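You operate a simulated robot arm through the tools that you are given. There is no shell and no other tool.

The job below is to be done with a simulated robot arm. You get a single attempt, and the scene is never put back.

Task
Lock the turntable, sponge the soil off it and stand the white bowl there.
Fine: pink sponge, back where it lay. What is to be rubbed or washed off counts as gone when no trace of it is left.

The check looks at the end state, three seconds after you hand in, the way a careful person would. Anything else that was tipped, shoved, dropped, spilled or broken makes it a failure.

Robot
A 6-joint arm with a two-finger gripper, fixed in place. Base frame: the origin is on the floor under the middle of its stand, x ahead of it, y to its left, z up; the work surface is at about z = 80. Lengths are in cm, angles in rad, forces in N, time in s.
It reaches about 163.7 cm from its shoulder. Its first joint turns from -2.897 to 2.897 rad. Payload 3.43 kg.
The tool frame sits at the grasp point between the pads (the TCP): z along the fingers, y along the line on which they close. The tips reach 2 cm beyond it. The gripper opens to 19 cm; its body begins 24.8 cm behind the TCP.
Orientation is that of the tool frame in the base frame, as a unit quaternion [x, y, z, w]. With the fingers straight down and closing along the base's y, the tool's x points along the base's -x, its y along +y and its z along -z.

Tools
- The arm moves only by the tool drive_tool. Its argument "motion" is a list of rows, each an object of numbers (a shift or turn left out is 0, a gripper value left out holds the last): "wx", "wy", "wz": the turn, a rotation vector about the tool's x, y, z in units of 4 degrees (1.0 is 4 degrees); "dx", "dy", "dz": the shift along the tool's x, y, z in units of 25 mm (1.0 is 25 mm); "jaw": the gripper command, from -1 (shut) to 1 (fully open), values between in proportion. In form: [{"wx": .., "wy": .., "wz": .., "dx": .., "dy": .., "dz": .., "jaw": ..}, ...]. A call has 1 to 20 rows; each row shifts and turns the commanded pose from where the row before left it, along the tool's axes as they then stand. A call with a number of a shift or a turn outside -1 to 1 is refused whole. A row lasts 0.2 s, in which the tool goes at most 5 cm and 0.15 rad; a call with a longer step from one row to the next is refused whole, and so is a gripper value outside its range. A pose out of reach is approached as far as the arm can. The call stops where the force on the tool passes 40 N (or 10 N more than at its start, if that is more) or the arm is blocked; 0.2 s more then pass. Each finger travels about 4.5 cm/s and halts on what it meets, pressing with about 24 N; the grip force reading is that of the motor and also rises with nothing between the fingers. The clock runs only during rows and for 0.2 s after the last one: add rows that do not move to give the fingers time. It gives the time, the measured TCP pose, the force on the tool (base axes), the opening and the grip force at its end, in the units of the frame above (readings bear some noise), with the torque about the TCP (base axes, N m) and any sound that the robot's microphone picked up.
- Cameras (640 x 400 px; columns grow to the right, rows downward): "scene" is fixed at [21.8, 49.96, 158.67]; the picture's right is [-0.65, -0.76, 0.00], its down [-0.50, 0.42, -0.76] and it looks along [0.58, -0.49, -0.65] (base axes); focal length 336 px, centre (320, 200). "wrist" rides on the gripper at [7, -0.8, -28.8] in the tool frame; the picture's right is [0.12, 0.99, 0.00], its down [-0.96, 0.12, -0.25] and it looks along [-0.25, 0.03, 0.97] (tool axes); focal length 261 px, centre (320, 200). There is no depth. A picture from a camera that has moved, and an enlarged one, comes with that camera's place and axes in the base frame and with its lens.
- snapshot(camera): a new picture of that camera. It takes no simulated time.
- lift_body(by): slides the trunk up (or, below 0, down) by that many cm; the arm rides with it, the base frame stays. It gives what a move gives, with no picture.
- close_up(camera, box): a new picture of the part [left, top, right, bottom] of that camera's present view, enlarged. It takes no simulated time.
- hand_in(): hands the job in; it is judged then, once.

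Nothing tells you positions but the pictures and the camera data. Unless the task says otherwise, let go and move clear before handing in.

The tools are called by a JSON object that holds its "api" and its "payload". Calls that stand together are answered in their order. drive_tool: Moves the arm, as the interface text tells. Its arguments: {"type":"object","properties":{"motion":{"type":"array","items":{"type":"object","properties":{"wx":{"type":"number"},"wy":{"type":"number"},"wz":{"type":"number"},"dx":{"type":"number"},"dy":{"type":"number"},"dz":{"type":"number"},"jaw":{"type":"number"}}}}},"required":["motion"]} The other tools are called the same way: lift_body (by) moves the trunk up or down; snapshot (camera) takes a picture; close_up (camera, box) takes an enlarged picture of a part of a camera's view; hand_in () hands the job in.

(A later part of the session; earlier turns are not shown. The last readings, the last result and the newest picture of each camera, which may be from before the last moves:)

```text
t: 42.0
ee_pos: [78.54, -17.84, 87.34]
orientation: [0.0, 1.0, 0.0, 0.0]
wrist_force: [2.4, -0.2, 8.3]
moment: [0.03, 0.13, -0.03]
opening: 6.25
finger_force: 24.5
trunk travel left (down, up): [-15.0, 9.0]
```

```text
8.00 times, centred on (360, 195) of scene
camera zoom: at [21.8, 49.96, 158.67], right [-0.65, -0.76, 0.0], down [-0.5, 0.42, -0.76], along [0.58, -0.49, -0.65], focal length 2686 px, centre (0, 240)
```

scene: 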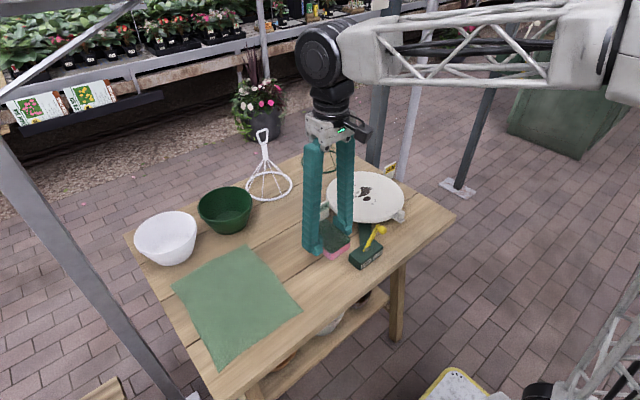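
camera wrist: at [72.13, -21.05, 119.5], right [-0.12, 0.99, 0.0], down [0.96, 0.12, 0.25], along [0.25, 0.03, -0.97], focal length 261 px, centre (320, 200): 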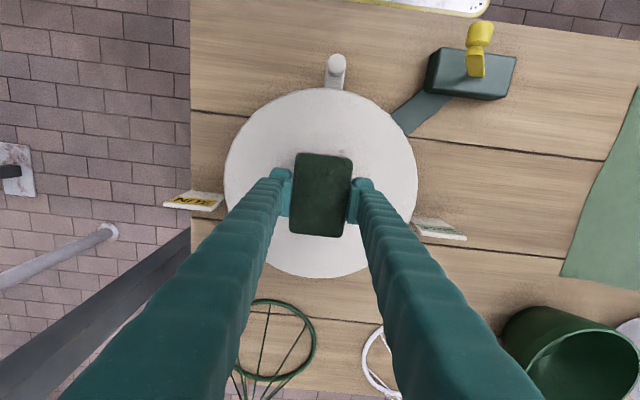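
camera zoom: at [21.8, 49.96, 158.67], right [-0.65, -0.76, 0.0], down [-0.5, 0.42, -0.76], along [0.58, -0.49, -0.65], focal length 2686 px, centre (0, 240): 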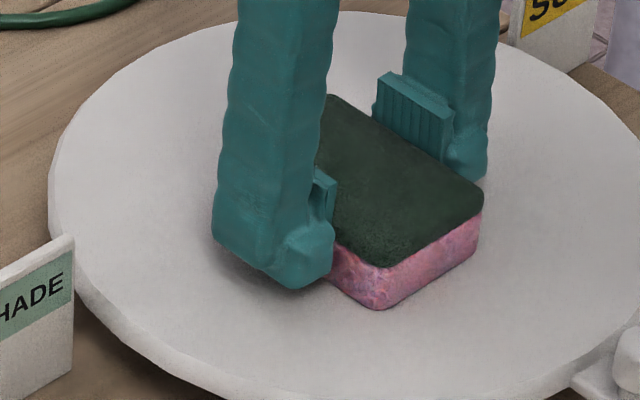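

8 N of contact now. I'll sweep the +y band in x, then run back across the middle.

{"api": "drive_tool", "payload": {"motion": [{"dx": -0.3}, {"dx": -0.3}, {"dx": -0.3}, {"dx": -0.3}, {"dx": -0.3}, {"dx": -0.3}, {"dx": -0.3}, {"dx": 0.3}, {"dx": 0.3}, {"dx": 0.3}, {"dx": 0.3}, {"dx": 0.3}, {"dx": 0.3}, {"dx": 0.3}, {"dx": 0.3}, {"dx": 0.3}, {"dx": 0.3}, {"dx": 0.3}]}}

{"api": "close_up", "payload": {"camera": "wrist", "box": [200, 80, 440, 300]}}

{"api": "close_up", "payload": {"camera": "scene", "box": [320, 160, 400, 230]}}

```text
t: 45.8
ee_pos: [75.39, -17.79, 87.1]
orientation: [0.0, 1.0, 0.001, 0.001]
wrist_force: [4.8, 0.5, 11.6]
moment: [0.0, 0.03, 0.03]
opening: 6.23
finger_force: 23.4
trunk travel left (down, up): [-15.0, 9.0]
```

```text
1.82 times, centred on (320, 190) of wrist
camera zoom: at [68.24, -18.74, 115.98], right [-0.12, 0.99, 0.0], down [0.96, 0.12, 0.25], along [0.24, 0.03, -0.97], focal length 474 px, centre (320, 218)
```

zoom: 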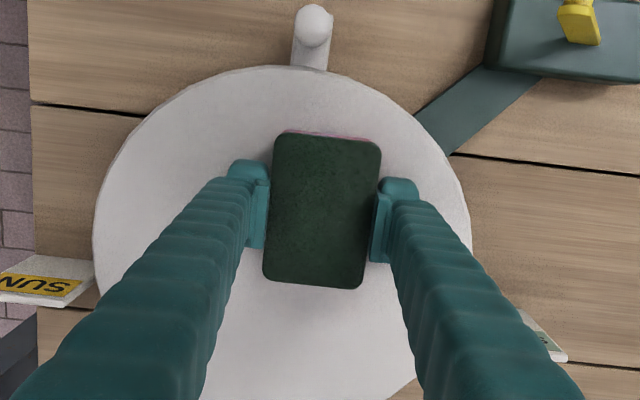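

```text
5.71 times, centred on (360, 195) of scene
camera zoom: at [21.8, 49.96, 158.67], right [-0.65, -0.76, 0.0], down [-0.5, 0.42, -0.76], along [0.58, -0.49, -0.65], focal length 1919 px, centre (91, 229)
```

zoom: 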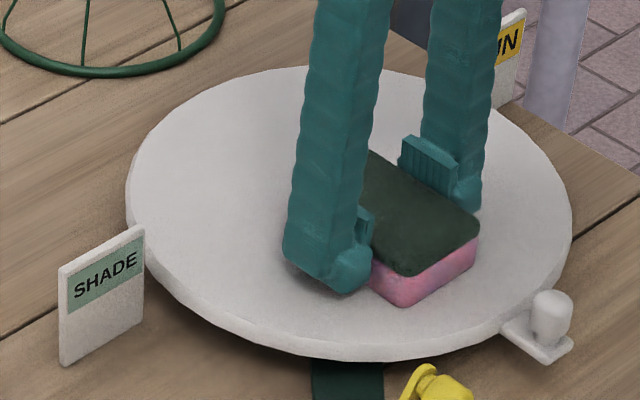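

The surface looks clear. One more pass down the middle for good measure, then I'll lift and inspect.

{"api": "drive_tool", "payload": {"motion": [{"dy": -0.3}, {"dy": -0.3}, {"dy": -0.3}, {"dx": -0.3}, {"dx": -0.3}, {"dx": -0.3}, {"dx": -0.3}, {"dx": -0.3}, {"dx": -0.3}, {"dx": -0.3}, {"dx": -0.3}, {"dx": -0.3}, {"dx": -0.3}, {"dx": -0.3}, {"dx": -0.3}]}}

{"api": "drive_tool", "payload": {"motion": [{"dz": -0.3}, {"dz": -0.8}, {"dz": -1}, {"dz": -1}, {"dz": -1}, {"dx": 0.9, "dz": -0.3}, {"dx": 0.95}, {"dx": 0.95}, {"dx": 0.95}, {"dx": 0.95}, {"dx": 0.95}, {"dx": 0.95}, {"dx": 0.95}, {}]}}

{"api": "close_up", "payload": {"camera": "scene", "box": [310, 150, 420, 240]}}

{"api": "snapshot", "payload": {"camera": "wrist"}}

```text
t: 49.0
ee_pos: [84.44, -20.09, 87.11]
orientation: [-0.001, 1.0, -0.001, 0.0]
wrist_force: [-0.1, -0.4, 0.0]
moment: [0.0, -0.01, 0.02]
opening: 6.24
finger_force: 24.2
trunk travel left (down, up): [-15.0, 9.0]
```

```text
t: 52.0
ee_pos: [65.65, -20.07, 98.3]
orientation: [0.0, 1.0, 0.001, 0.0]
wrist_force: [0.3, -0.7, -0.1]
moment: [0.0, 0.03, 0.01]
opening: 6.23
finger_force: 24.7
trunk travel left (down, up): [-15.0, 9.0]
```

```text
4.44 times, centred on (365, 195) of scene
camera zoom: at [21.8, 49.96, 158.67], right [-0.65, -0.76, 0.0], down [-0.5, 0.42, -0.76], along [0.58, -0.49, -0.65], focal length 1492 px, centre (120, 222)
```

zoom: 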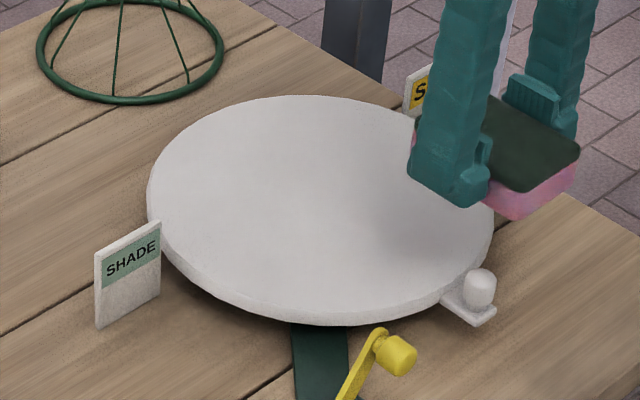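

```text
taken
camera wrist: at [58.53, -20.93, 127.08], right [-0.12, 0.99, 0.0], down [0.96, 0.12, 0.25], along [0.25, 0.03, -0.97], focal length 261 px, centre (320, 200)
```

wrist: 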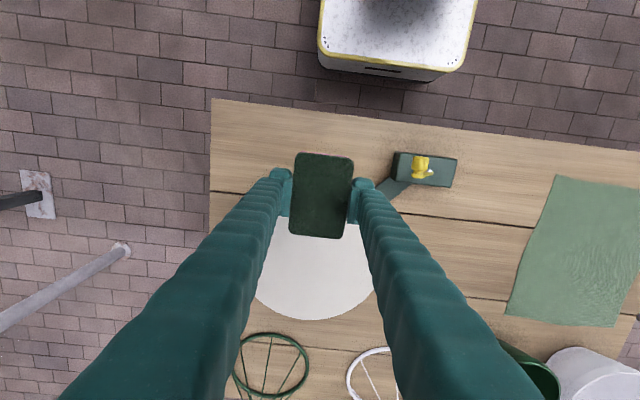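

The disc looks clean. I'll zoom in harder on the surface to be sure no trace is left before putting the sponge back.

{"api": "close_up", "payload": {"camera": "scene", "box": [325, 165, 385, 215]}}

{"api": "close_up", "payload": {"camera": "wrist", "box": [250, 220, 390, 330]}}

{"api": "close_up", "payload": {"camera": "scene", "box": [355, 165, 420, 225]}}

```text
8.00 times, centred on (355, 190) of scene
camera zoom: at [21.8, 49.96, 158.67], right [-0.65, -0.76, 0.0], down [-0.5, 0.42, -0.76], along [0.58, -0.49, -0.65], focal length 2686 px, centre (40, 280)
```

zoom: 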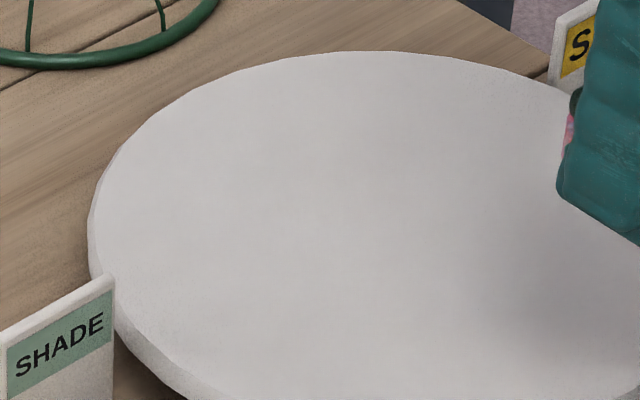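

```text
3.64 times, centred on (320, 275) of wrist
camera zoom: at [58.53, -20.93, 127.08], right [-0.12, 0.99, 0.0], down [0.96, 0.12, 0.25], along [0.25, 0.03, -0.97], focal length 948 px, centre (320, -73)
```

zoom: 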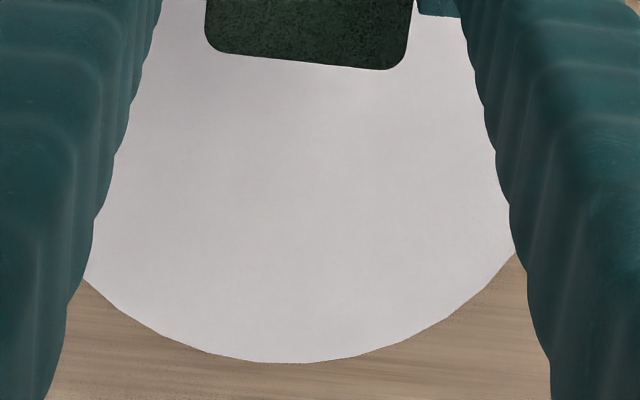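

```text
6.67 times, centred on (388, 195) of scene
camera zoom: at [21.8, 49.96, 158.67], right [-0.65, -0.76, 0.0], down [-0.5, 0.42, -0.76], along [0.58, -0.49, -0.65], focal length 2238 px, centre (-130, 233)
```

zoom: 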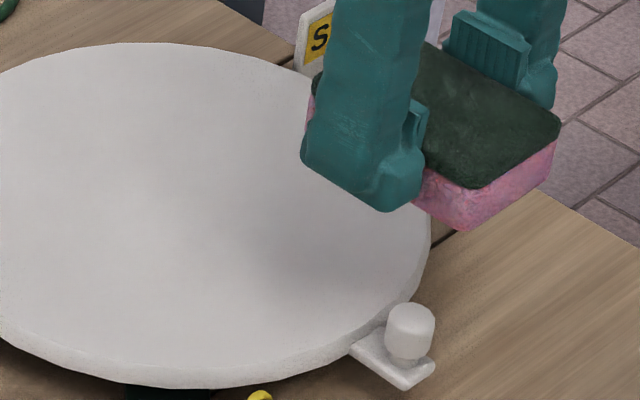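

The disc is clean. I'll compare the sponge's position in the grip with how I picked it up, so that I can put it back exactly.

{"api": "close_up", "payload": {"camera": "wrist", "box": [240, 130, 400, 260]}}

{"api": "drive_tool", "payload": {"motion": [{"dy": 0.9}, {"dy": 0.95}, {"dy": 0.95}, {"dy": 0.95}, {"dy": 0.95}, {"dy": 0.95}, {"dy": 0.95}, {"dy": 0.95}, {"dx": 0.2, "dy": 0.95}, {"dx": 0.2, "dy": 0.95}, {"dx": 0.2, "dy": 0.95}, {"dx": 0.2, "dy": 0.95}, {"dx": 0.2, "dy": 0.95}, {"dy": 0.73}, {}]}}

{"api": "snapshot", "payload": {"camera": "wrist"}}

{"api": "close_up", "payload": {"camera": "scene", "box": [310, 150, 420, 240]}}

```text
3.08 times, centred on (320, 195) of wrist
camera zoom: at [58.53, -20.93, 127.08], right [-0.12, 0.99, 0.0], down [0.96, 0.12, 0.25], along [0.25, 0.03, -0.97], focal length 802 px, centre (320, 215)
```

zoom: 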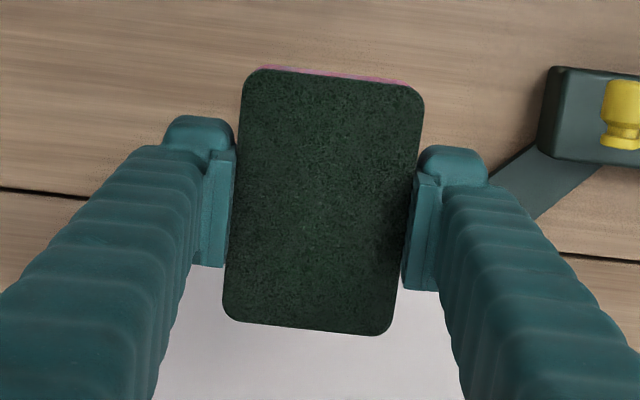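

```text
t: 55.2
ee_pos: [63.07, 12.47, 98.14]
orientation: [0.0, 1.0, 0.001, 0.001]
wrist_force: [0.6, -0.7, 0.1]
moment: [0.03, 0.01, -0.02]
opening: 6.24
finger_force: 23.8
trunk travel left (down, up): [-15.0, 9.0]
```

```text
taken
camera wrist: at [56.05, 11.6, 126.98], right [-0.12, 0.99, 0.0], down [0.96, 0.12, 0.25], along [0.25, 0.03, -0.97], focal length 261 px, centre (320, 200)
```

wrist: 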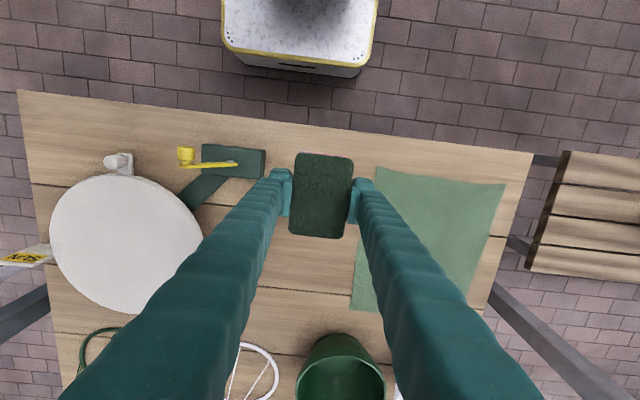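

```text
4.44 times, centred on (365, 195) of scene
camera zoom: at [21.8, 49.96, 158.67], right [-0.65, -0.76, 0.0], down [-0.5, 0.42, -0.76], along [0.58, -0.49, -0.65], focal length 1492 px, centre (120, 222)
```

zoom: 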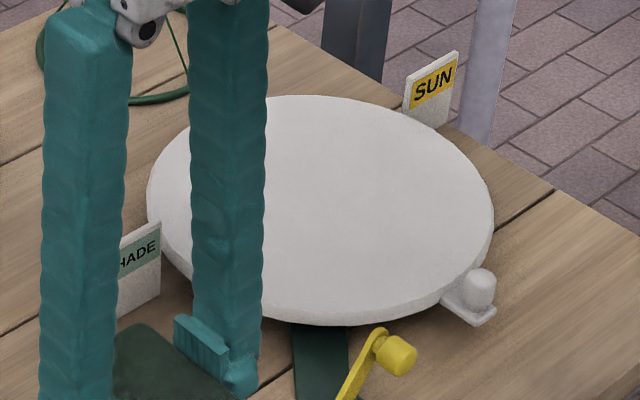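

The sponge sits the same way in the grip, only about 4–5 mm higher, so it should touch the table at TCP z ≈ 82.75. I'm over its original place (63.1, 12.5) and will lower it carefully.

{"api": "drive_tool", "payload": {"motion": [{"dz": 0.9}, {"dz": 0.9}, {"dz": 0.9}, {"dz": 0.9}, {"dz": 0.8}, {"dz": 0.7}, {"dz": 0.5}, {"dz": 0.3}, {}]}}

{"api": "drive_tool", "payload": {"motion": [{"dz": 0.08}, {"dz": 0.04}, {}]}}

```text
t: 57.2
ee_pos: [63.21, 12.5, 83.49]
orientation: [-0.001, 1.0, 0.0, 0.0]
wrist_force: [-0.2, 0.7, 0.3]
moment: [-0.03, -0.01, 0.0]
opening: 6.25
finger_force: 23.9
trunk travel left (down, up): [-15.0, 9.0]
```

```text
t: 58.0
ee_pos: [63.08, 12.48, 83.14]
orientation: [0.0, 1.0, 0.001, 0.0]
wrist_force: [-0.2, -0.6, 0.5]
moment: [0.0, 0.0, 0.01]
opening: 6.24
finger_force: 23.6
trunk travel left (down, up): [-15.0, 9.0]
```

{"api": "drive_tool", "payload": {"motion": [{"dz": 0.06}, {"dz": 0.04}, {}]}}

{"api": "close_up", "payload": {"camera": "scene", "box": [290, 230, 370, 310]}}

```text
t: 58.8
ee_pos: [63.2, 12.48, 82.85]
orientation: [0.0, 1.0, 0.0, 0.0]
wrist_force: [0.1, 0.8, -0.4]
moment: [0.01, 0.0, -0.06]
opening: 6.25
finger_force: 24.0
trunk travel left (down, up): [-15.0, 9.0]
```

```text
5.00 times, centred on (330, 270) of scene
camera zoom: at [21.8, 49.96, 158.67], right [-0.65, -0.76, 0.0], down [-0.5, 0.42, -0.76], along [0.58, -0.49, -0.65], focal length 1679 px, centre (270, -150)
```

zoom: 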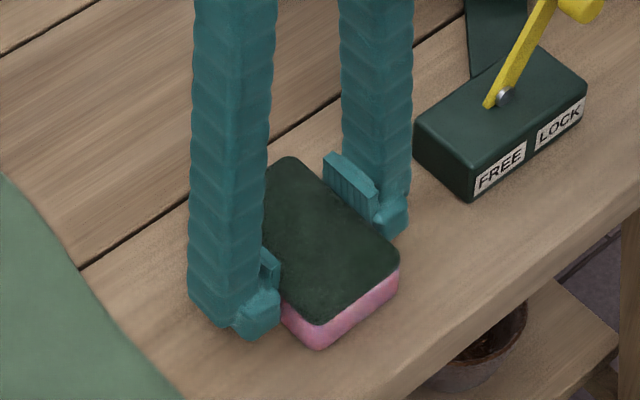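

Nearly there. A few more tiny steps to touch down.

{"api": "drive_tool", "payload": {"motion": [{"dz": 0.05}, {}]}}

{"api": "drive_tool", "payload": {"motion": [{"dz": 0.04}, {}]}}

```text
t: 59.4
ee_pos: [63.21, 12.38, 82.83]
orientation: [-0.001, 1.0, 0.0, -0.001]
wrist_force: [-0.5, -0.1, -0.5]
moment: [-0.03, -0.02, -0.01]
opening: 6.21
finger_force: 24.2
trunk travel left (down, up): [-15.0, 9.0]
```

```text
t: 60.0
ee_pos: [63.06, 12.59, 82.63]
orientation: [0.0, 1.0, 0.001, 0.0]
wrist_force: [0.6, 1.0, 0.2]
moment: [0.01, 0.0, 0.01]
opening: 6.22
finger_force: 23.9
trunk travel left (down, up): [-15.0, 9.0]
```

{"api": "drive_tool", "payload": {"motion": [{"dz": 0.04}, {}]}}

{"api": "drive_tool", "payload": {"motion": [{"dz": 0.04}, {}]}}

```text
t: 60.6
ee_pos: [63.2, 12.44, 82.53]
orientation: [-0.001, 1.0, 0.0, 0.0]
wrist_force: [0.3, -0.9, 6.1]
moment: [-0.01, -0.01, 0.01]
opening: 6.24
finger_force: 24.6
trunk travel left (down, up): [-15.0, 9.0]
```

```text
t: 61.2
ee_pos: [63.23, 12.6, 82.57]
orientation: [0.0, 1.0, 0.0, 0.0]
wrist_force: [-0.3, -1.1, 17.4]
moment: [-0.04, 0.03, -0.05]
opening: 6.23
finger_force: 24.3
trunk travel left (down, up): [-15.0, 9.0]
```

The sponge is down on the table (contact at about 82.55). I'll ease the pressure and open the jaws.

{"api": "drive_tool", "payload": {"motion": [{"dz": -0.04}, {"jaw": -0.2}, {}, {"jaw": 0}, {}, {}, {}]}}

{"api": "close_up", "payload": {"camera": "wrist", "box": [240, 130, 400, 260]}}

```text
t: 62.8
ee_pos: [63.12, 12.55, 82.64]
orientation: [0.0, 1.0, 0.0, 0.0]
wrist_force: [-0.5, 0.6, -0.2]
moment: [0.0, -0.02, -0.01]
opening: 9.5
finger_force: 0.1
trunk travel left (down, up): [-15.0, 9.0]
```

```text
3.08 times, centred on (320, 195) of wrist
camera zoom: at [56.03, 11.72, 111.39], right [-0.12, 0.99, 0.0], down [0.96, 0.12, 0.25], along [0.25, 0.03, -0.97], focal length 802 px, centre (320, 215)
```

zoom: 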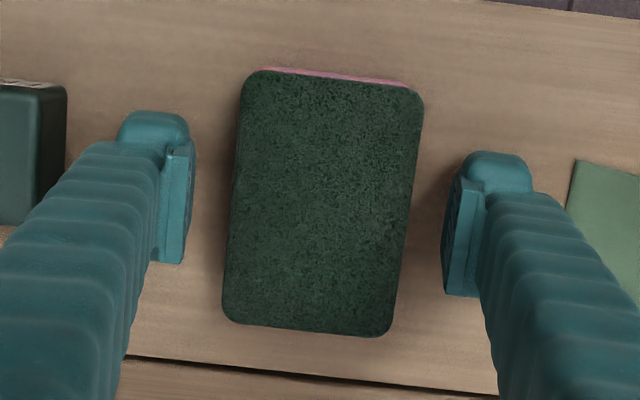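

The sponge stands where it lay. I'll rise straight up, then go look at the white bowl from above.

{"api": "drive_tool", "payload": {"motion": [{"dz": -0.4}, {"dz": -0.8}, {"dz": -1}, {"dz": -1}, {"dz": -1}, {"dz": -1}, {"dz": -1}, {"dz": -1}, {"dz": -1}, {"dz": -1}, {"dz": -1}, {"dz": -1}, {"dz": -1}, {"dz": -1}, {"dz": -1, "jaw": 1}, {}]}}

{"api": "drive_tool", "payload": {"motion": [{"dx": -0.9, "dy": 0.72}, {"dx": -0.9, "dy": 0.72}, {"dx": -0.9, "dy": 0.72}, {"dx": -0.9, "dy": 0.72}, {"dx": -0.9, "dy": 0.72}, {"dx": -0.9, "dy": 0.72}, {"dx": -0.9, "dy": 0.72}, {"dx": -0.9, "dy": 0.72}, {"dx": -0.9, "dy": 0.72}, {"dx": -0.9, "dy": 0.72}, {"dx": -0.9, "dy": 0.72}, {"dx": -0.9, "dy": 0.72}, {"dx": -0.9, "dy": 0.72}, {"dx": -0.9, "dy": 0.72}, {}]}}

{"api": "snapshot", "payload": {"camera": "wrist"}}

{"api": "snapshot", "payload": {"camera": "scene"}}

```text
t: 66.2
ee_pos: [63.19, 12.46, 117.98]
orientation: [0.0, 1.0, 0.0, 0.0]
wrist_force: [-0.1, -0.3, -0.2]
moment: [0.01, 0.03, 0.02]
opening: 14.76
finger_force: 0.1
trunk travel left (down, up): [-15.0, 9.0]
```

```text
t: 67.8
ee_pos: [77.76, 22.48, 118.79]
orientation: [0.004, 1.0, 0.002, 0.002]
wrist_force: [-15.8, -86.5, -15.9]
moment: [27.68, -5.2, 0.56]
opening: 19.0
finger_force: 0.0
trunk travel left (down, up): [-15.0, 9.0]
stopped in row 7: the force on the tool passed its limit at 183 N (the readings are from after the stop); the commanded pose is now the measured one
```

```text
taken
camera wrist: at [70.49, 21.52, 147.6], right [-0.11, 0.99, 0.0], down [0.96, 0.11, 0.25], along [0.25, 0.03, -0.97], focal length 261 px, centre (320, 200)
```

wrist: 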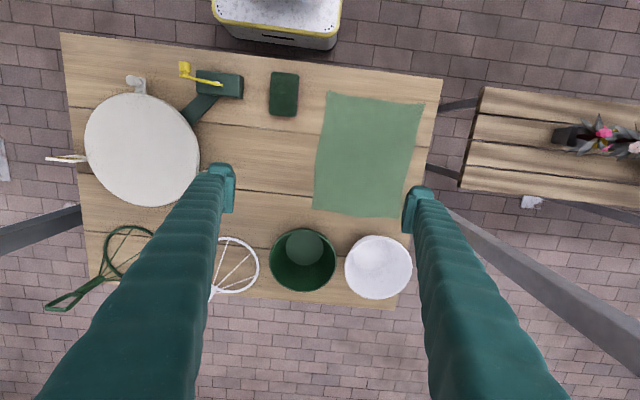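

```text
taken
```

scene: 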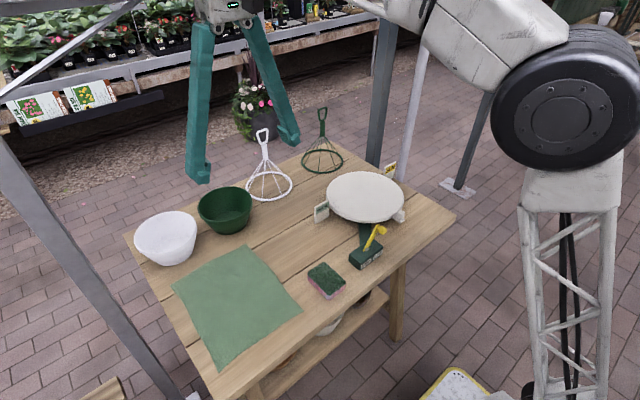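

Something stopped the arm: the moment shows contact about 32 cm above the TCP on the +y side. This is a diagonal brace of the frame, rising from the post near (84, 54), which I hadn't accounted for. I'll back off along the way I came, unloading it.

{"api": "drive_tool", "payload": {"motion": [{"dx": 0.5, "dy": -0.5}, {"dx": 0.8, "dy": -0.7}, {"dx": 0.8, "dy": -0.7}, {}]}}

{"api": "snapshot", "payload": {"camera": "scene"}}

{"api": "snapshot", "payload": {"camera": "wrist"}}

{"api": "close_up", "payload": {"camera": "scene", "box": [0, 0, 260, 160]}}

```text
t: 68.8
ee_pos: [72.39, 19.04, 118.68]
orientation: [0.001, 1.0, -0.001, 0.002]
wrist_force: [-0.5, 0.8, 0.7]
moment: [0.01, -0.03, 0.01]
opening: 18.99
finger_force: 0.0
trunk travel left (down, up): [-15.0, 9.0]
```

```text
taken
```

scene: 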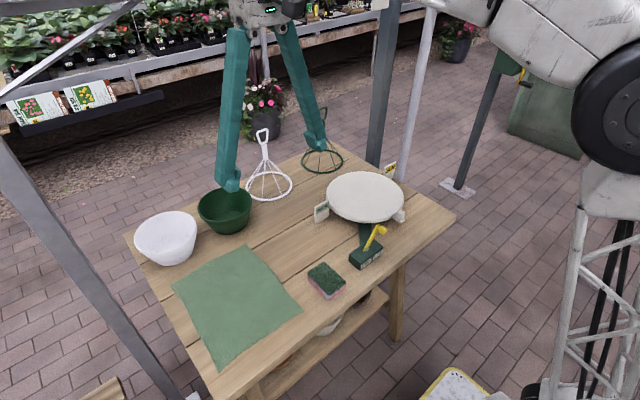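

```text
taken
camera wrist: at [65.07, 18.35, 147.38], right [-0.12, 0.99, 0.0], down [0.96, 0.11, 0.25], along [0.25, 0.03, -0.97], focal length 261 px, centre (320, 200)
```

wrist: 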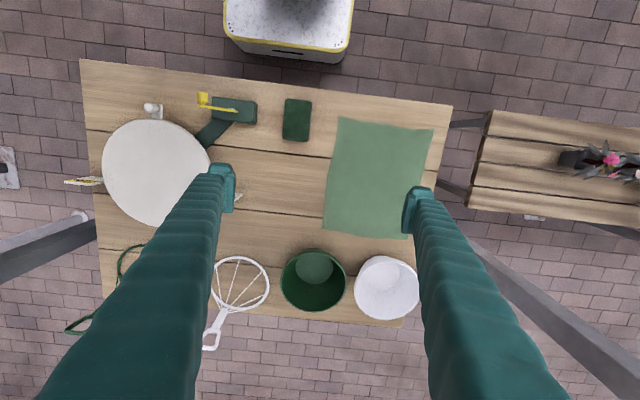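

```text
2.46 times, centred on (130, 80) of scene
camera zoom: at [21.8, 49.96, 158.67], right [-0.65, -0.76, 0.0], down [-0.5, 0.42, -0.76], along [0.58, -0.49, -0.65], focal length 826 px, centre (788, 495)
```

zoom: 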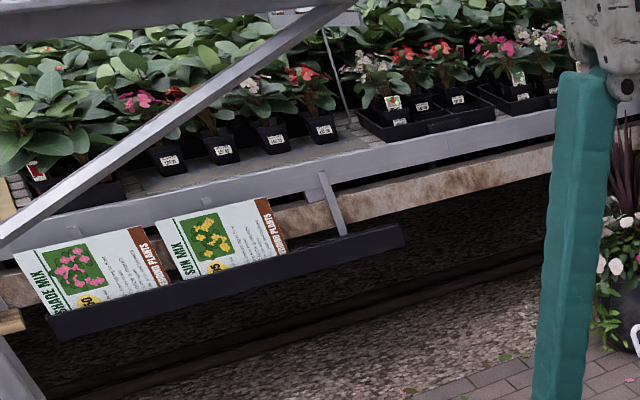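

That freed it with no lasting force. The frame seems to be a post near (84, 54) with an arm and brace at about z 139–150 toward -y. I'll tilt the tool so the wrist camera can look forward at the structure before planning the bowl approach.

{"api": "drive_tool", "payload": {"motion": [{"wy": -1}, {"wy": -1}, {"wy": -1}, {"wy": -1}, {"wy": -1}, {"wy": -1}, {"wy": -1}, {"wy": -1}, {"wy": -1}, {"wy": -1}, {}]}}

{"api": "snapshot", "payload": {"camera": "wrist"}}

{"api": "snapshot", "payload": {"camera": "scene"}}

```text
t: 71.2
ee_pos: [72.31, 19.21, 118.5]
orientation: [0.001, 0.939, -0.001, 0.343]
wrist_force: [0.0, -0.3, -1.0]
moment: [0.01, -0.05, 0.02]
opening: 18.98
finger_force: 0.1
trunk travel left (down, up): [-15.0, 9.0]
```

```text
taken
camera wrist: at [48.32, 18.42, 135.96], right [-0.09, 0.99, -0.08], down [0.57, 0.12, 0.81], along [0.81, 0.03, -0.58], focal length 261 px, centre (320, 200)
```

wrist: 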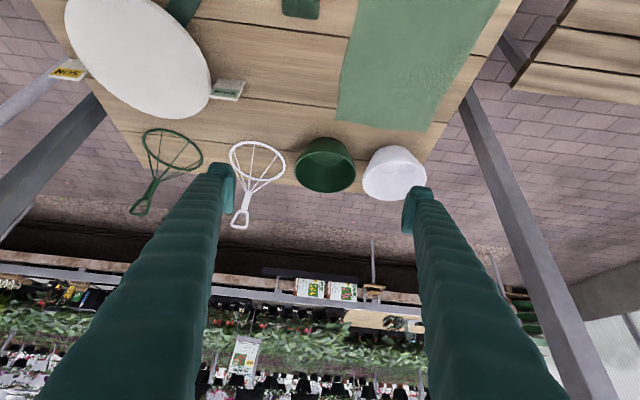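

```text
taken
```

scene: 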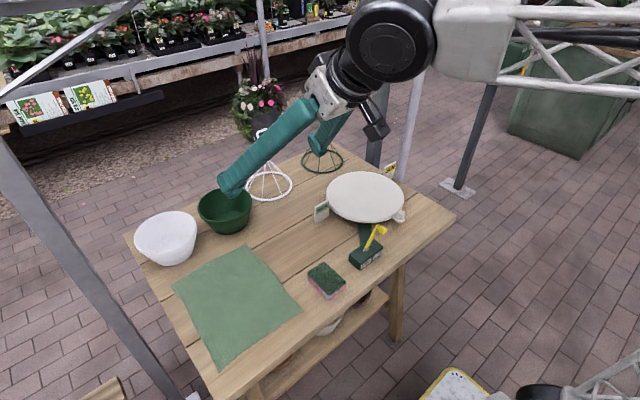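

The tilt works fine. I'll tilt further to see the overhead frame.

{"api": "drive_tool", "payload": {"motion": [{"wy": -1}, {"wy": -1}, {"wy": -1}, {"wy": -1}, {"wy": -1}, {"wy": -1}, {"wy": -1}, {"wy": -1}, {"wy": -1}, {"wy": -1}, {"wy": -1}, {"wy": -1}, {}]}}

{"api": "snapshot", "payload": {"camera": "wrist"}}

{"api": "snapshot", "payload": {"camera": "scene"}}

```text
t: 74.0
ee_pos: [72.35, 19.36, 118.47]
orientation: [0.001, 0.718, -0.001, 0.696]
wrist_force: [0.8, 0.9, -0.5]
moment: [0.04, -0.01, 0.03]
opening: 19.0
finger_force: 0.0
trunk travel left (down, up): [-15.0, 9.0]
```

```text
taken
camera wrist: at [43.3, 18.43, 112.37], right [0.0, 0.99, -0.12], down [-0.22, 0.12, 0.97], along [0.98, 0.03, 0.21], focal length 261 px, centre (320, 200)
```

wrist: 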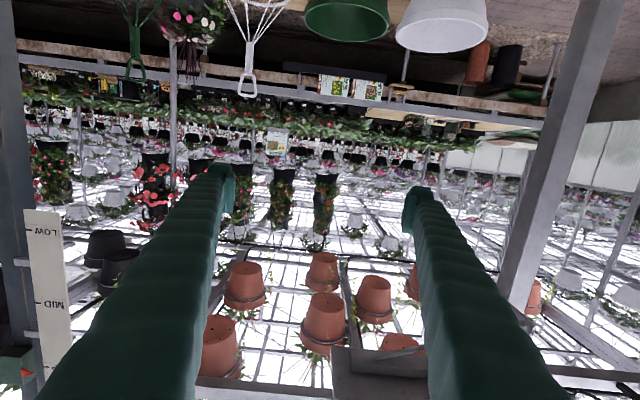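

```text
taken
```

scene: 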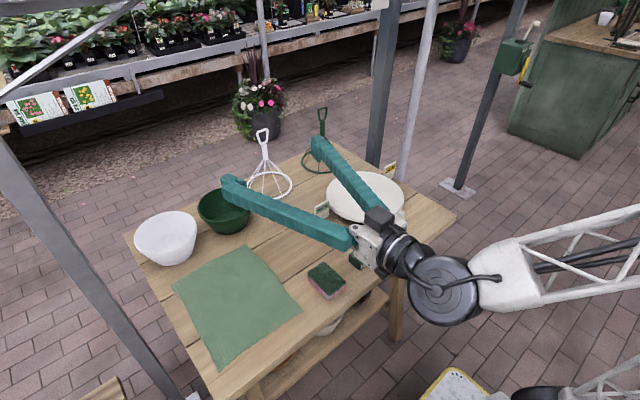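

The view is upside down (image-down is up). I'll zoom in on the overhead parts.

{"api": "close_up", "payload": {"camera": "wrist", "box": [180, 220, 640, 400]}}

{"api": "close_up", "payload": {"camera": "wrist", "box": [0, 180, 240, 400]}}

```text
1.39 times, centred on (410, 310) of wrist
camera zoom: at [43.3, 18.43, 112.37], right [0.0, 0.99, -0.12], down [-0.22, 0.12, 0.97], along [0.98, 0.03, 0.21], focal length 363 px, centre (195, 47)
```

zoom: 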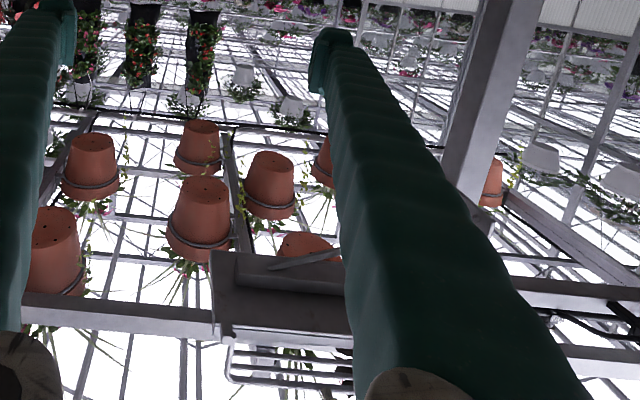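

```text
1.82 times, centred on (120, 290) of wrist
camera zoom: at [43.3, 18.43, 112.37], right [0.0, 0.99, -0.12], down [-0.22, 0.12, 0.97], along [0.98, 0.03, 0.21], focal length 474 px, centre (684, 36)
```

zoom: 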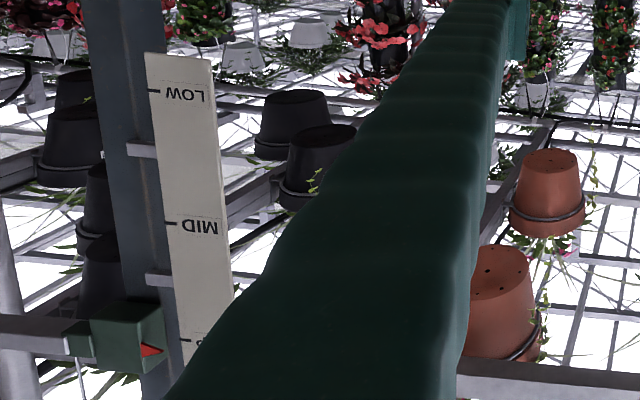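

There is an overhead rack with hanging pots and a LOW/MID/HIGH gauge. I'll close the fingers so they don't hide the part near y = 30–55, and look again.

{"api": "drive_tool", "payload": {"motion": [{"jaw": -0.95}, {}, {}, {}, {}, {}, {}, {}, {}, {}, {}]}}

{"api": "snapshot", "payload": {"camera": "wrist"}}

{"api": "close_up", "payload": {"camera": "wrist", "box": [330, 180, 640, 400]}}

{"api": "close_up", "payload": {"camera": "wrist", "box": [0, 180, 310, 400]}}

```text
t: 76.3
ee_pos: [72.32, 19.26, 118.48]
orientation: [0.0, 0.718, -0.001, 0.696]
wrist_force: [-0.4, 0.4, 0.1]
moment: [-0.02, 0.02, -0.03]
opening: 0.46
finger_force: 0.0
trunk travel left (down, up): [-15.0, 9.0]
```

```text
taken
camera wrist: at [43.31, 18.42, 112.39], right [0.0, 0.99, -0.12], down [-0.22, 0.12, 0.97], along [0.98, 0.03, 0.21], focal length 261 px, centre (320, 200)
```

wrist: 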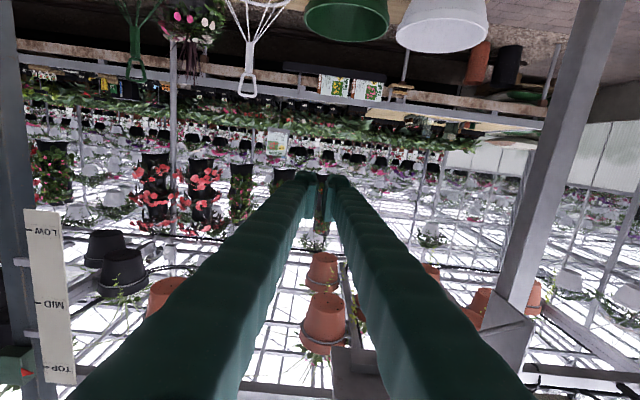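

```text
1.82 times, centred on (485, 290) of wrist
camera zoom: at [43.31, 18.42, 112.39], right [0.0, 0.99, -0.12], down [-0.22, 0.12, 0.97], along [0.98, 0.03, 0.21], focal length 474 px, centre (20, 36)
```

zoom: 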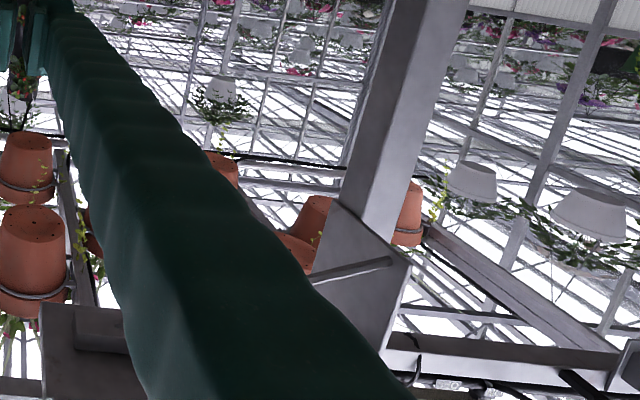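

```text
1.82 times, centred on (155, 290) of wrist
camera zoom: at [43.31, 18.42, 112.39], right [0.0, 0.99, -0.12], down [-0.22, 0.12, 0.97], along [0.98, 0.03, 0.21], focal length 474 px, centre (620, 36)
```

zoom: 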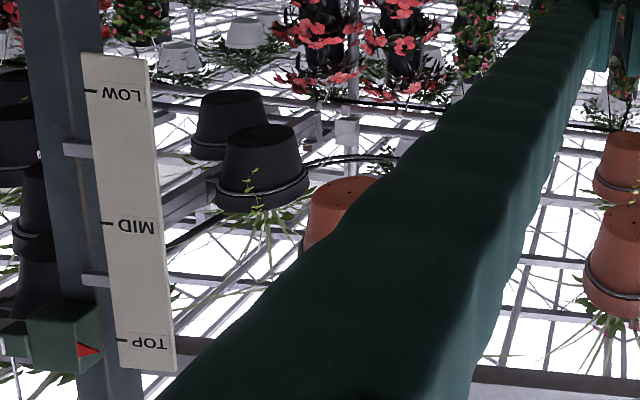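

The structure is clear now: a post near (83, 54), with its brace and bracket from z ≈ 139 up to 150 at x ≈ 83, and a beam above. I hit the bracket near (83, 30, 151) with the gripper body; it looks fixed. I'll reach the bowl with a tilted tool so the wrist stays low and behind x = 83. First I need a good look at the bowl.

{"api": "drive_tool", "payload": {"motion": [{"wy": 1}, {"wy": 1}, {"wy": 1}, {"wy": 1}, {"wy": 1}, {"wy": 1}, {"wy": 1}, {"wy": 1}, {"wy": 1}, {"wy": 1}, {"wy": 1}, {}]}}

{"api": "drive_tool", "payload": {"motion": [{"dx": 0.552, "dy": 0.956, "dz": 0.641}, {"dx": 0.552, "dy": 0.956, "dz": 0.641}, {"dx": 0.552, "dy": 0.956, "dz": 0.641}, {"dx": 0.552, "dy": 0.956, "dz": 0.641}, {"dx": 0.552, "dy": 0.956, "dz": 0.641}, {"dx": 0.552, "dy": 0.956, "dz": 0.641}, {"dx": 0.552, "dy": 0.956, "dz": 0.641}, {"dx": 0.552, "dy": 0.956, "dz": 0.641}, {"dx": 0.552, "dy": 0.956, "dz": 0.641}, {}]}}

{"api": "snapshot", "payload": {"camera": "wrist"}}

{"api": "snapshot", "payload": {"camera": "scene"}}

```text
t: 79.0
ee_pos: [72.3, 19.25, 118.43]
orientation: [0.0, 0.927, -0.001, 0.376]
wrist_force: [0.3, -0.5, -0.4]
moment: [0.03, 0.01, 0.03]
opening: 0.46
finger_force: 0.0
trunk travel left (down, up): [-15.0, 9.0]
```

```text
t: 81.2
ee_pos: [73.37, 40.87, 99.58]
orientation: [0.001, 0.927, -0.001, 0.375]
wrist_force: [0.6, 0.6, 0.5]
moment: [-0.03, -0.01, 0.01]
opening: 0.48
finger_force: 0.0
trunk travel left (down, up): [-15.0, 9.0]
```

```text
taken
camera wrist: at [48.18, 40.05, 115.33], right [-0.08, 0.99, -0.08], down [0.52, 0.12, 0.85], along [0.85, 0.03, -0.52], focal length 261 px, centre (320, 200)
```

wrist: 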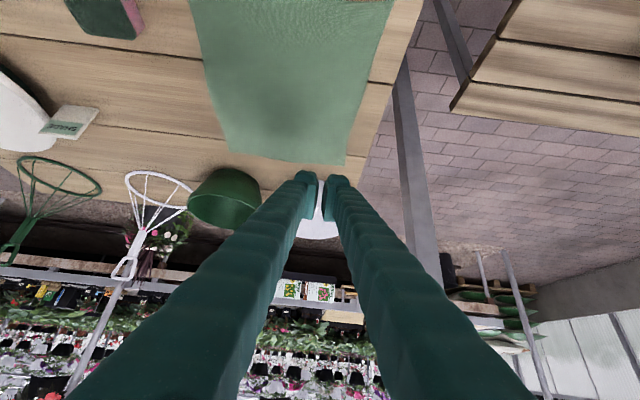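

```text
taken
```

scene: 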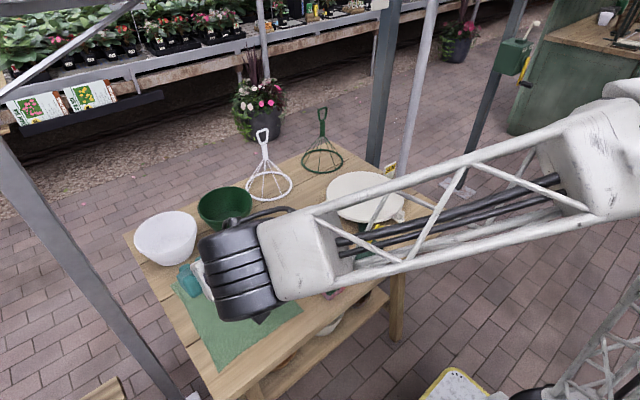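

I'm behind the bowl with a tilted tool and everything is clear. I'll open the jaws to see the bowl between the fingers.

{"api": "drive_tool", "payload": {"motion": [{"jaw": 0.3}, {}, {}, {}, {}, {}, {}, {}, {}]}}

{"api": "snapshot", "payload": {"camera": "wrist"}}

{"api": "close_up", "payload": {"camera": "wrist", "box": [170, 140, 410, 280]}}

```text
t: 83.2
ee_pos: [73.41, 40.92, 99.5]
orientation: [0.0, 0.927, -0.001, 0.376]
wrist_force: [0.5, 0.6, 0.5]
moment: [-0.01, -0.01, -0.01]
opening: 12.35
finger_force: 0.1
trunk travel left (down, up): [-15.0, 9.0]
```

```text
taken
camera wrist: at [48.18, 40.03, 115.35], right [-0.08, 0.99, -0.08], down [0.52, 0.12, 0.85], along [0.85, 0.03, -0.52], focal length 261 px, centre (320, 200)
```

wrist: 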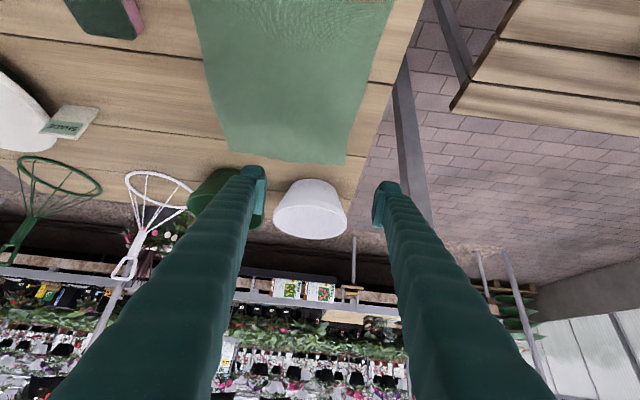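

```text
2.67 times, centred on (290, 210) of wrist
camera zoom: at [48.18, 40.03, 115.35], right [-0.08, 0.99, -0.08], down [0.52, 0.12, 0.85], along [0.85, 0.03, -0.52], focal length 695 px, centre (400, 173)
```

zoom: 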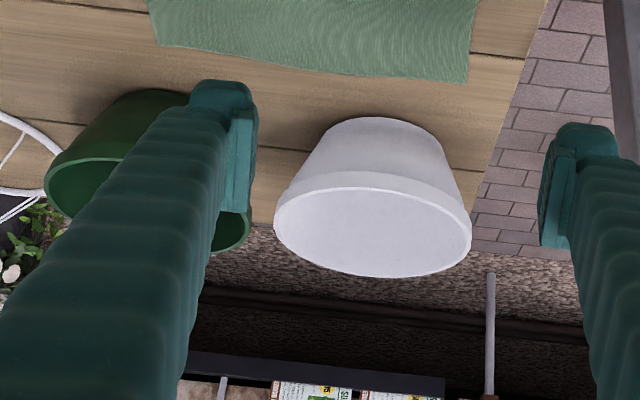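

The bowl is clearly visible, with a thick rim band. I'll zoom in to measure its rim, wall slope and base.

{"api": "close_up", "payload": {"camera": "wrist", "box": [260, 165, 360, 250]}}

{"api": "close_up", "payload": {"camera": "scene", "box": [120, 195, 220, 280]}}

```text
4.71 times, centred on (310, 208) of wrist
camera zoom: at [48.18, 40.03, 115.35], right [-0.08, 0.99, -0.08], down [0.52, 0.12, 0.85], along [0.85, 0.03, -0.52], focal length 1227 px, centre (367, 165)
```

zoom: 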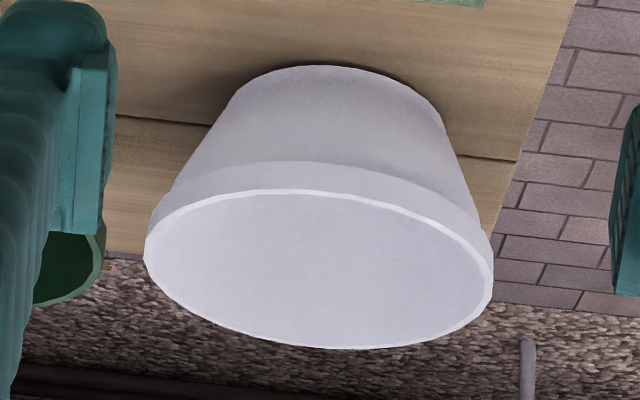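

```text
4.71 times, centred on (170, 238) of scene
camera zoom: at [21.8, 49.96, 158.67], right [-0.65, -0.76, 0.0], down [-0.5, 0.42, -0.76], along [0.58, -0.49, -0.65], focal length 1580 px, centre (1026, 24)
```

zoom: 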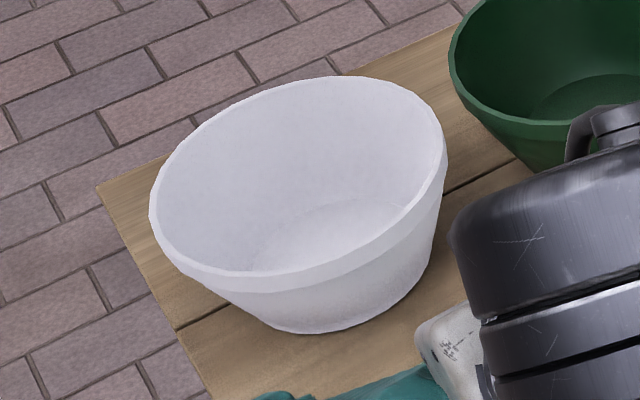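

Measured bowl: centre about (102, 40.2), rim radius 8.45 at z ≈ 89.1, base radius 5, wall leaning about 21°. I'll pinch its near wall at (93.6, 40.2), with the closing direction turned into the x–z plane and the tool tilted about 22°, parallel to the wall. First I roll the gripper 90°, with the camera to the -y side, away from the post.

{"api": "drive_tool", "payload": {"motion": [{"jaw": -0.47, "wz": -1}, {"wz": -1}, {"wz": -1}, {"wz": -1}, {"wz": -1}, {"wz": -1}, {"wz": -1}, {"wz": -1}, {"wz": -1}, {"wz": -1}, {"wz": -1}, {}]}}

{"api": "snapshot", "payload": {"camera": "scene"}}

{"api": "snapshot", "payload": {"camera": "wrist"}}

```text
t: 85.8
ee_pos: [73.51, 40.72, 99.45]
orientation: [-0.348, 0.859, -0.142, 0.348]
wrist_force: [0.0, -0.4, -0.3]
moment: [0.05, 0.03, -0.02]
opening: 5.07
finger_force: 0.0
trunk travel left (down, up): [-15.0, 9.0]
```

```text
taken
```

scene: 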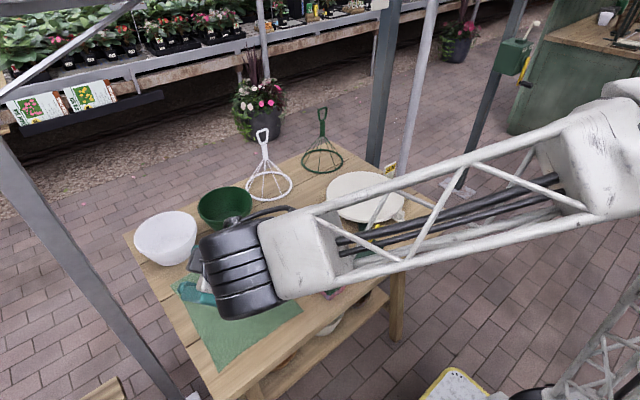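

```text
taken
camera wrist: at [50.15, 35.24, 117.04], right [-0.56, 0.63, -0.54], down [0.27, 0.75, 0.6], along [0.79, 0.19, -0.59], focal length 261 px, centre (320, 200)
```

wrist: 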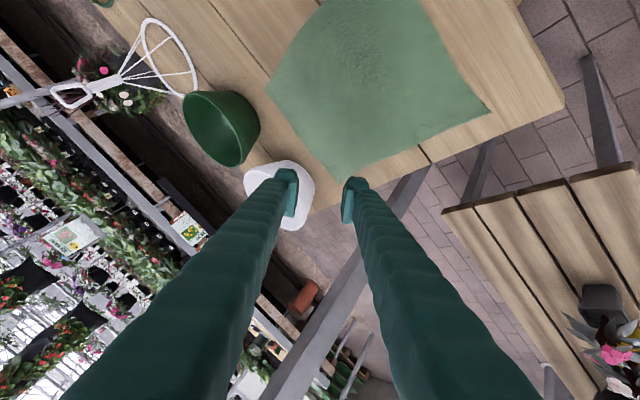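

The roll is going fine; I'll finish the remaining 46°.

{"api": "drive_tool", "payload": {"motion": [{"wz": -1}, {"wz": -1}, {"wz": -1}, {"wz": -1}, {"wz": -1}, {"wz": -1}, {"wz": -1}, {"wz": -1}, {"wz": -1}, {"wz": -1}, {"wz": -1}, {"wz": -0.5}, {}]}}

{"api": "snapshot", "payload": {"camera": "wrist"}}

```text
t: 88.5
ee_pos: [73.51, 40.73, 99.5]
orientation: [0.656, -0.655, 0.266, -0.265]
wrist_force: [-0.2, -0.4, 0.1]
moment: [-0.01, 0.01, 0.0]
opening: 5.02
finger_force: 0.1
trunk travel left (down, up): [-15.0, 9.0]
```

```text
taken
camera wrist: at [53.95, 33.75, 120.76], right [-0.71, -0.12, -0.69], down [-0.26, 0.96, 0.1], along [0.65, 0.24, -0.72], focal length 261 px, centre (320, 200)
```

wrist: 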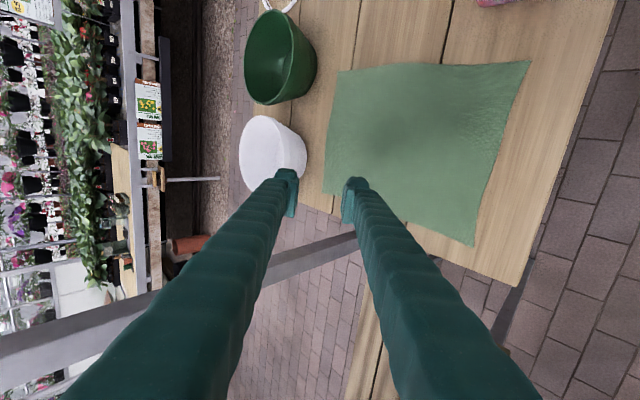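

The roll is done. Now I'll set the tilt to about 22° and lower to TCP z ≈ 92.7 while still behind the bowl.

{"api": "drive_tool", "payload": {"motion": [{"wx": -1}, {"wx": -1}, {"wx": -1}, {"wx": -1}, {"wx": -1}, {"wx": -0.5}, {"dx": 0.05, "dy": 0.256, "dz": 0.63}, {"dx": 0.05, "dy": 0.256, "dz": 0.63}, {"dx": 0.05, "dy": 0.256, "dz": 0.63}, {"dx": 0.05, "dy": 0.256, "dz": 0.63}, {}]}}

{"api": "snapshot", "payload": {"camera": "wrist"}}

{"api": "snapshot", "payload": {"camera": "scene"}}

```text
t: 91.0
ee_pos: [73.5, 40.17, 92.65]
orientation: [-0.693, 0.695, -0.137, 0.135]
wrist_force: [-0.8, 0.4, 0.1]
moment: [0.02, 0.0, 0.0]
opening: 5.02
finger_force: 0.1
trunk travel left (down, up): [-15.0, 9.0]
```

```text
taken
camera wrist: at [63.37, 33.2, 119.67], right [-0.92, -0.12, -0.37], down [-0.2, 0.96, 0.18], along [0.34, 0.24, -0.91], focal length 261 px, centre (320, 200)
```

wrist: 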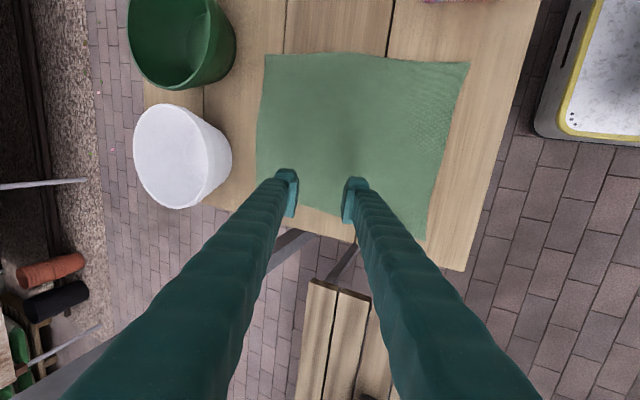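

```text
taken
```

scene: 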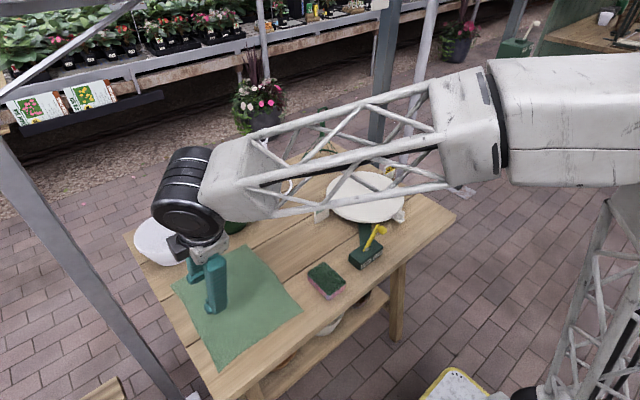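

Nice clear view of the bowl from above. I'll zoom in to refine its position before moving forward.

{"api": "close_up", "payload": {"camera": "wrist", "box": [110, 80, 310, 230]}}

```text
2.67 times, centred on (210, 155) of wrist
camera zoom: at [63.37, 33.2, 119.67], right [-0.92, -0.12, -0.37], down [-0.2, 0.96, 0.18], along [0.34, 0.24, -0.91], focal length 695 px, centre (613, 320)
```

zoom: 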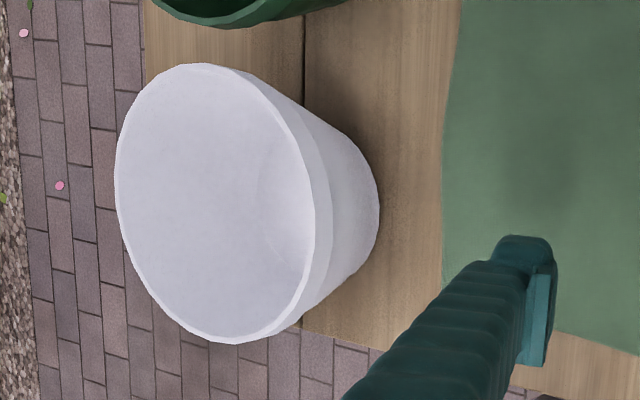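

Refined: rim centre (101.8, 40.0), near rim x ≈ 93.3 at z 89.1, near base edge x ≈ 96.6. I'll move forward to the pre-grasp point (91.95, 40, 92.7), keeping the fingertips above the rim.

{"api": "drive_tool", "payload": {"motion": [{"dx": 0.008, "dy": -0.759, "dz": 0.31}, {"dx": 0.008, "dy": -0.759, "dz": 0.31}, {"dx": 0.008, "dy": -0.759, "dz": 0.31}, {"dx": 0.008, "dy": -0.759, "dz": 0.31}, {"dx": 0.008, "dy": -0.759, "dz": 0.31}, {"dx": 0.008, "dy": -0.759, "dz": 0.31}, {"dx": 0.008, "dy": -0.759, "dz": 0.31}, {"dx": 0.008, "dy": -0.759, "dz": 0.31}, {"dx": 0.008, "dy": -0.759, "dz": 0.31}, {}]}}

{"api": "snapshot", "payload": {"camera": "wrist"}}

{"api": "snapshot", "payload": {"camera": "scene"}}

```text
t: 93.2
ee_pos: [92.14, 40.05, 92.54]
orientation: [-0.693, 0.695, -0.135, 0.135]
wrist_force: [-0.2, 0.0, -0.1]
moment: [-0.04, -0.05, -0.02]
opening: 5.04
finger_force: 0.1
trunk travel left (down, up): [-15.0, 9.0]
```

```text
taken
camera wrist: at [81.93, 33.08, 119.58], right [-0.92, -0.12, -0.37], down [-0.2, 0.96, 0.18], along [0.34, 0.24, -0.91], focal length 261 px, centre (320, 200)
```

wrist: 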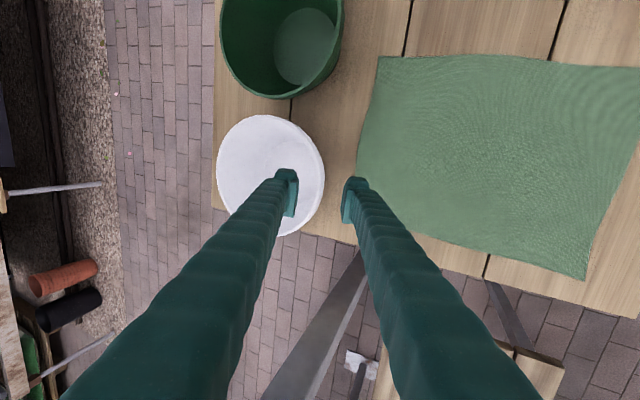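

```text
taken
```

scene: 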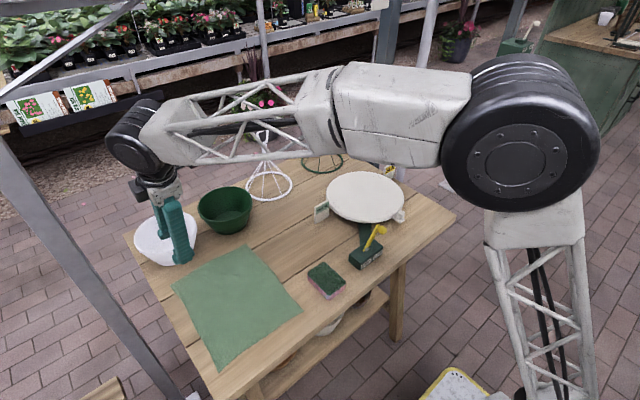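

{"api": "close_up", "payload": {"camera": "wrist", "box": [200, 100, 400, 250]}}

{"api": "close_up", "payload": {"camera": "scene", "box": [100, 150, 260, 290]}}

```text
2.67 times, centred on (300, 175) of wrist
camera zoom: at [81.93, 33.08, 119.58], right [-0.92, -0.12, -0.37], down [-0.2, 0.96, 0.18], along [0.34, 0.24, -0.91], focal length 695 px, centre (373, 267)
```

zoom: 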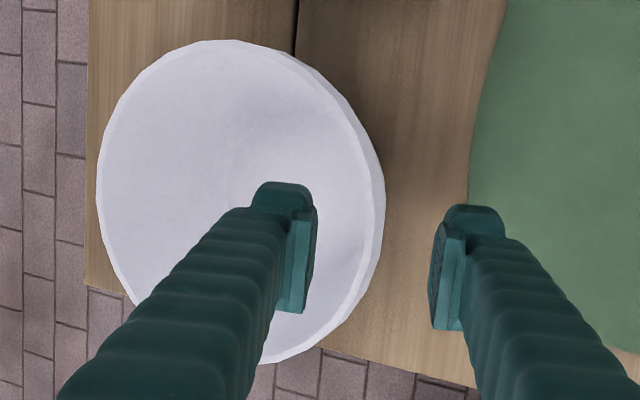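

```text
2.86 times, centred on (180, 220) of scene
camera zoom: at [21.8, 49.96, 158.67], right [-0.65, -0.76, 0.0], down [-0.5, 0.42, -0.76], along [0.58, -0.49, -0.65], focal length 959 px, centre (720, 143)
```

zoom: 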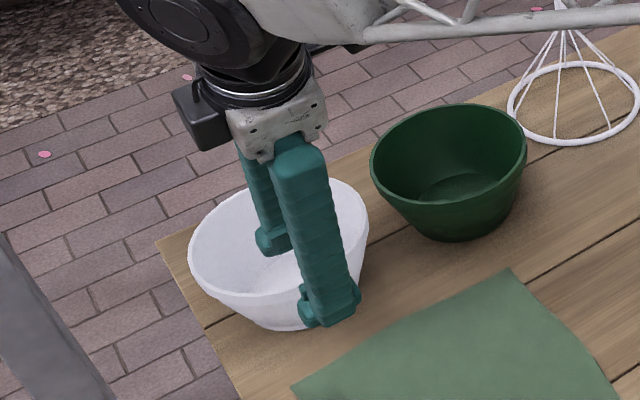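

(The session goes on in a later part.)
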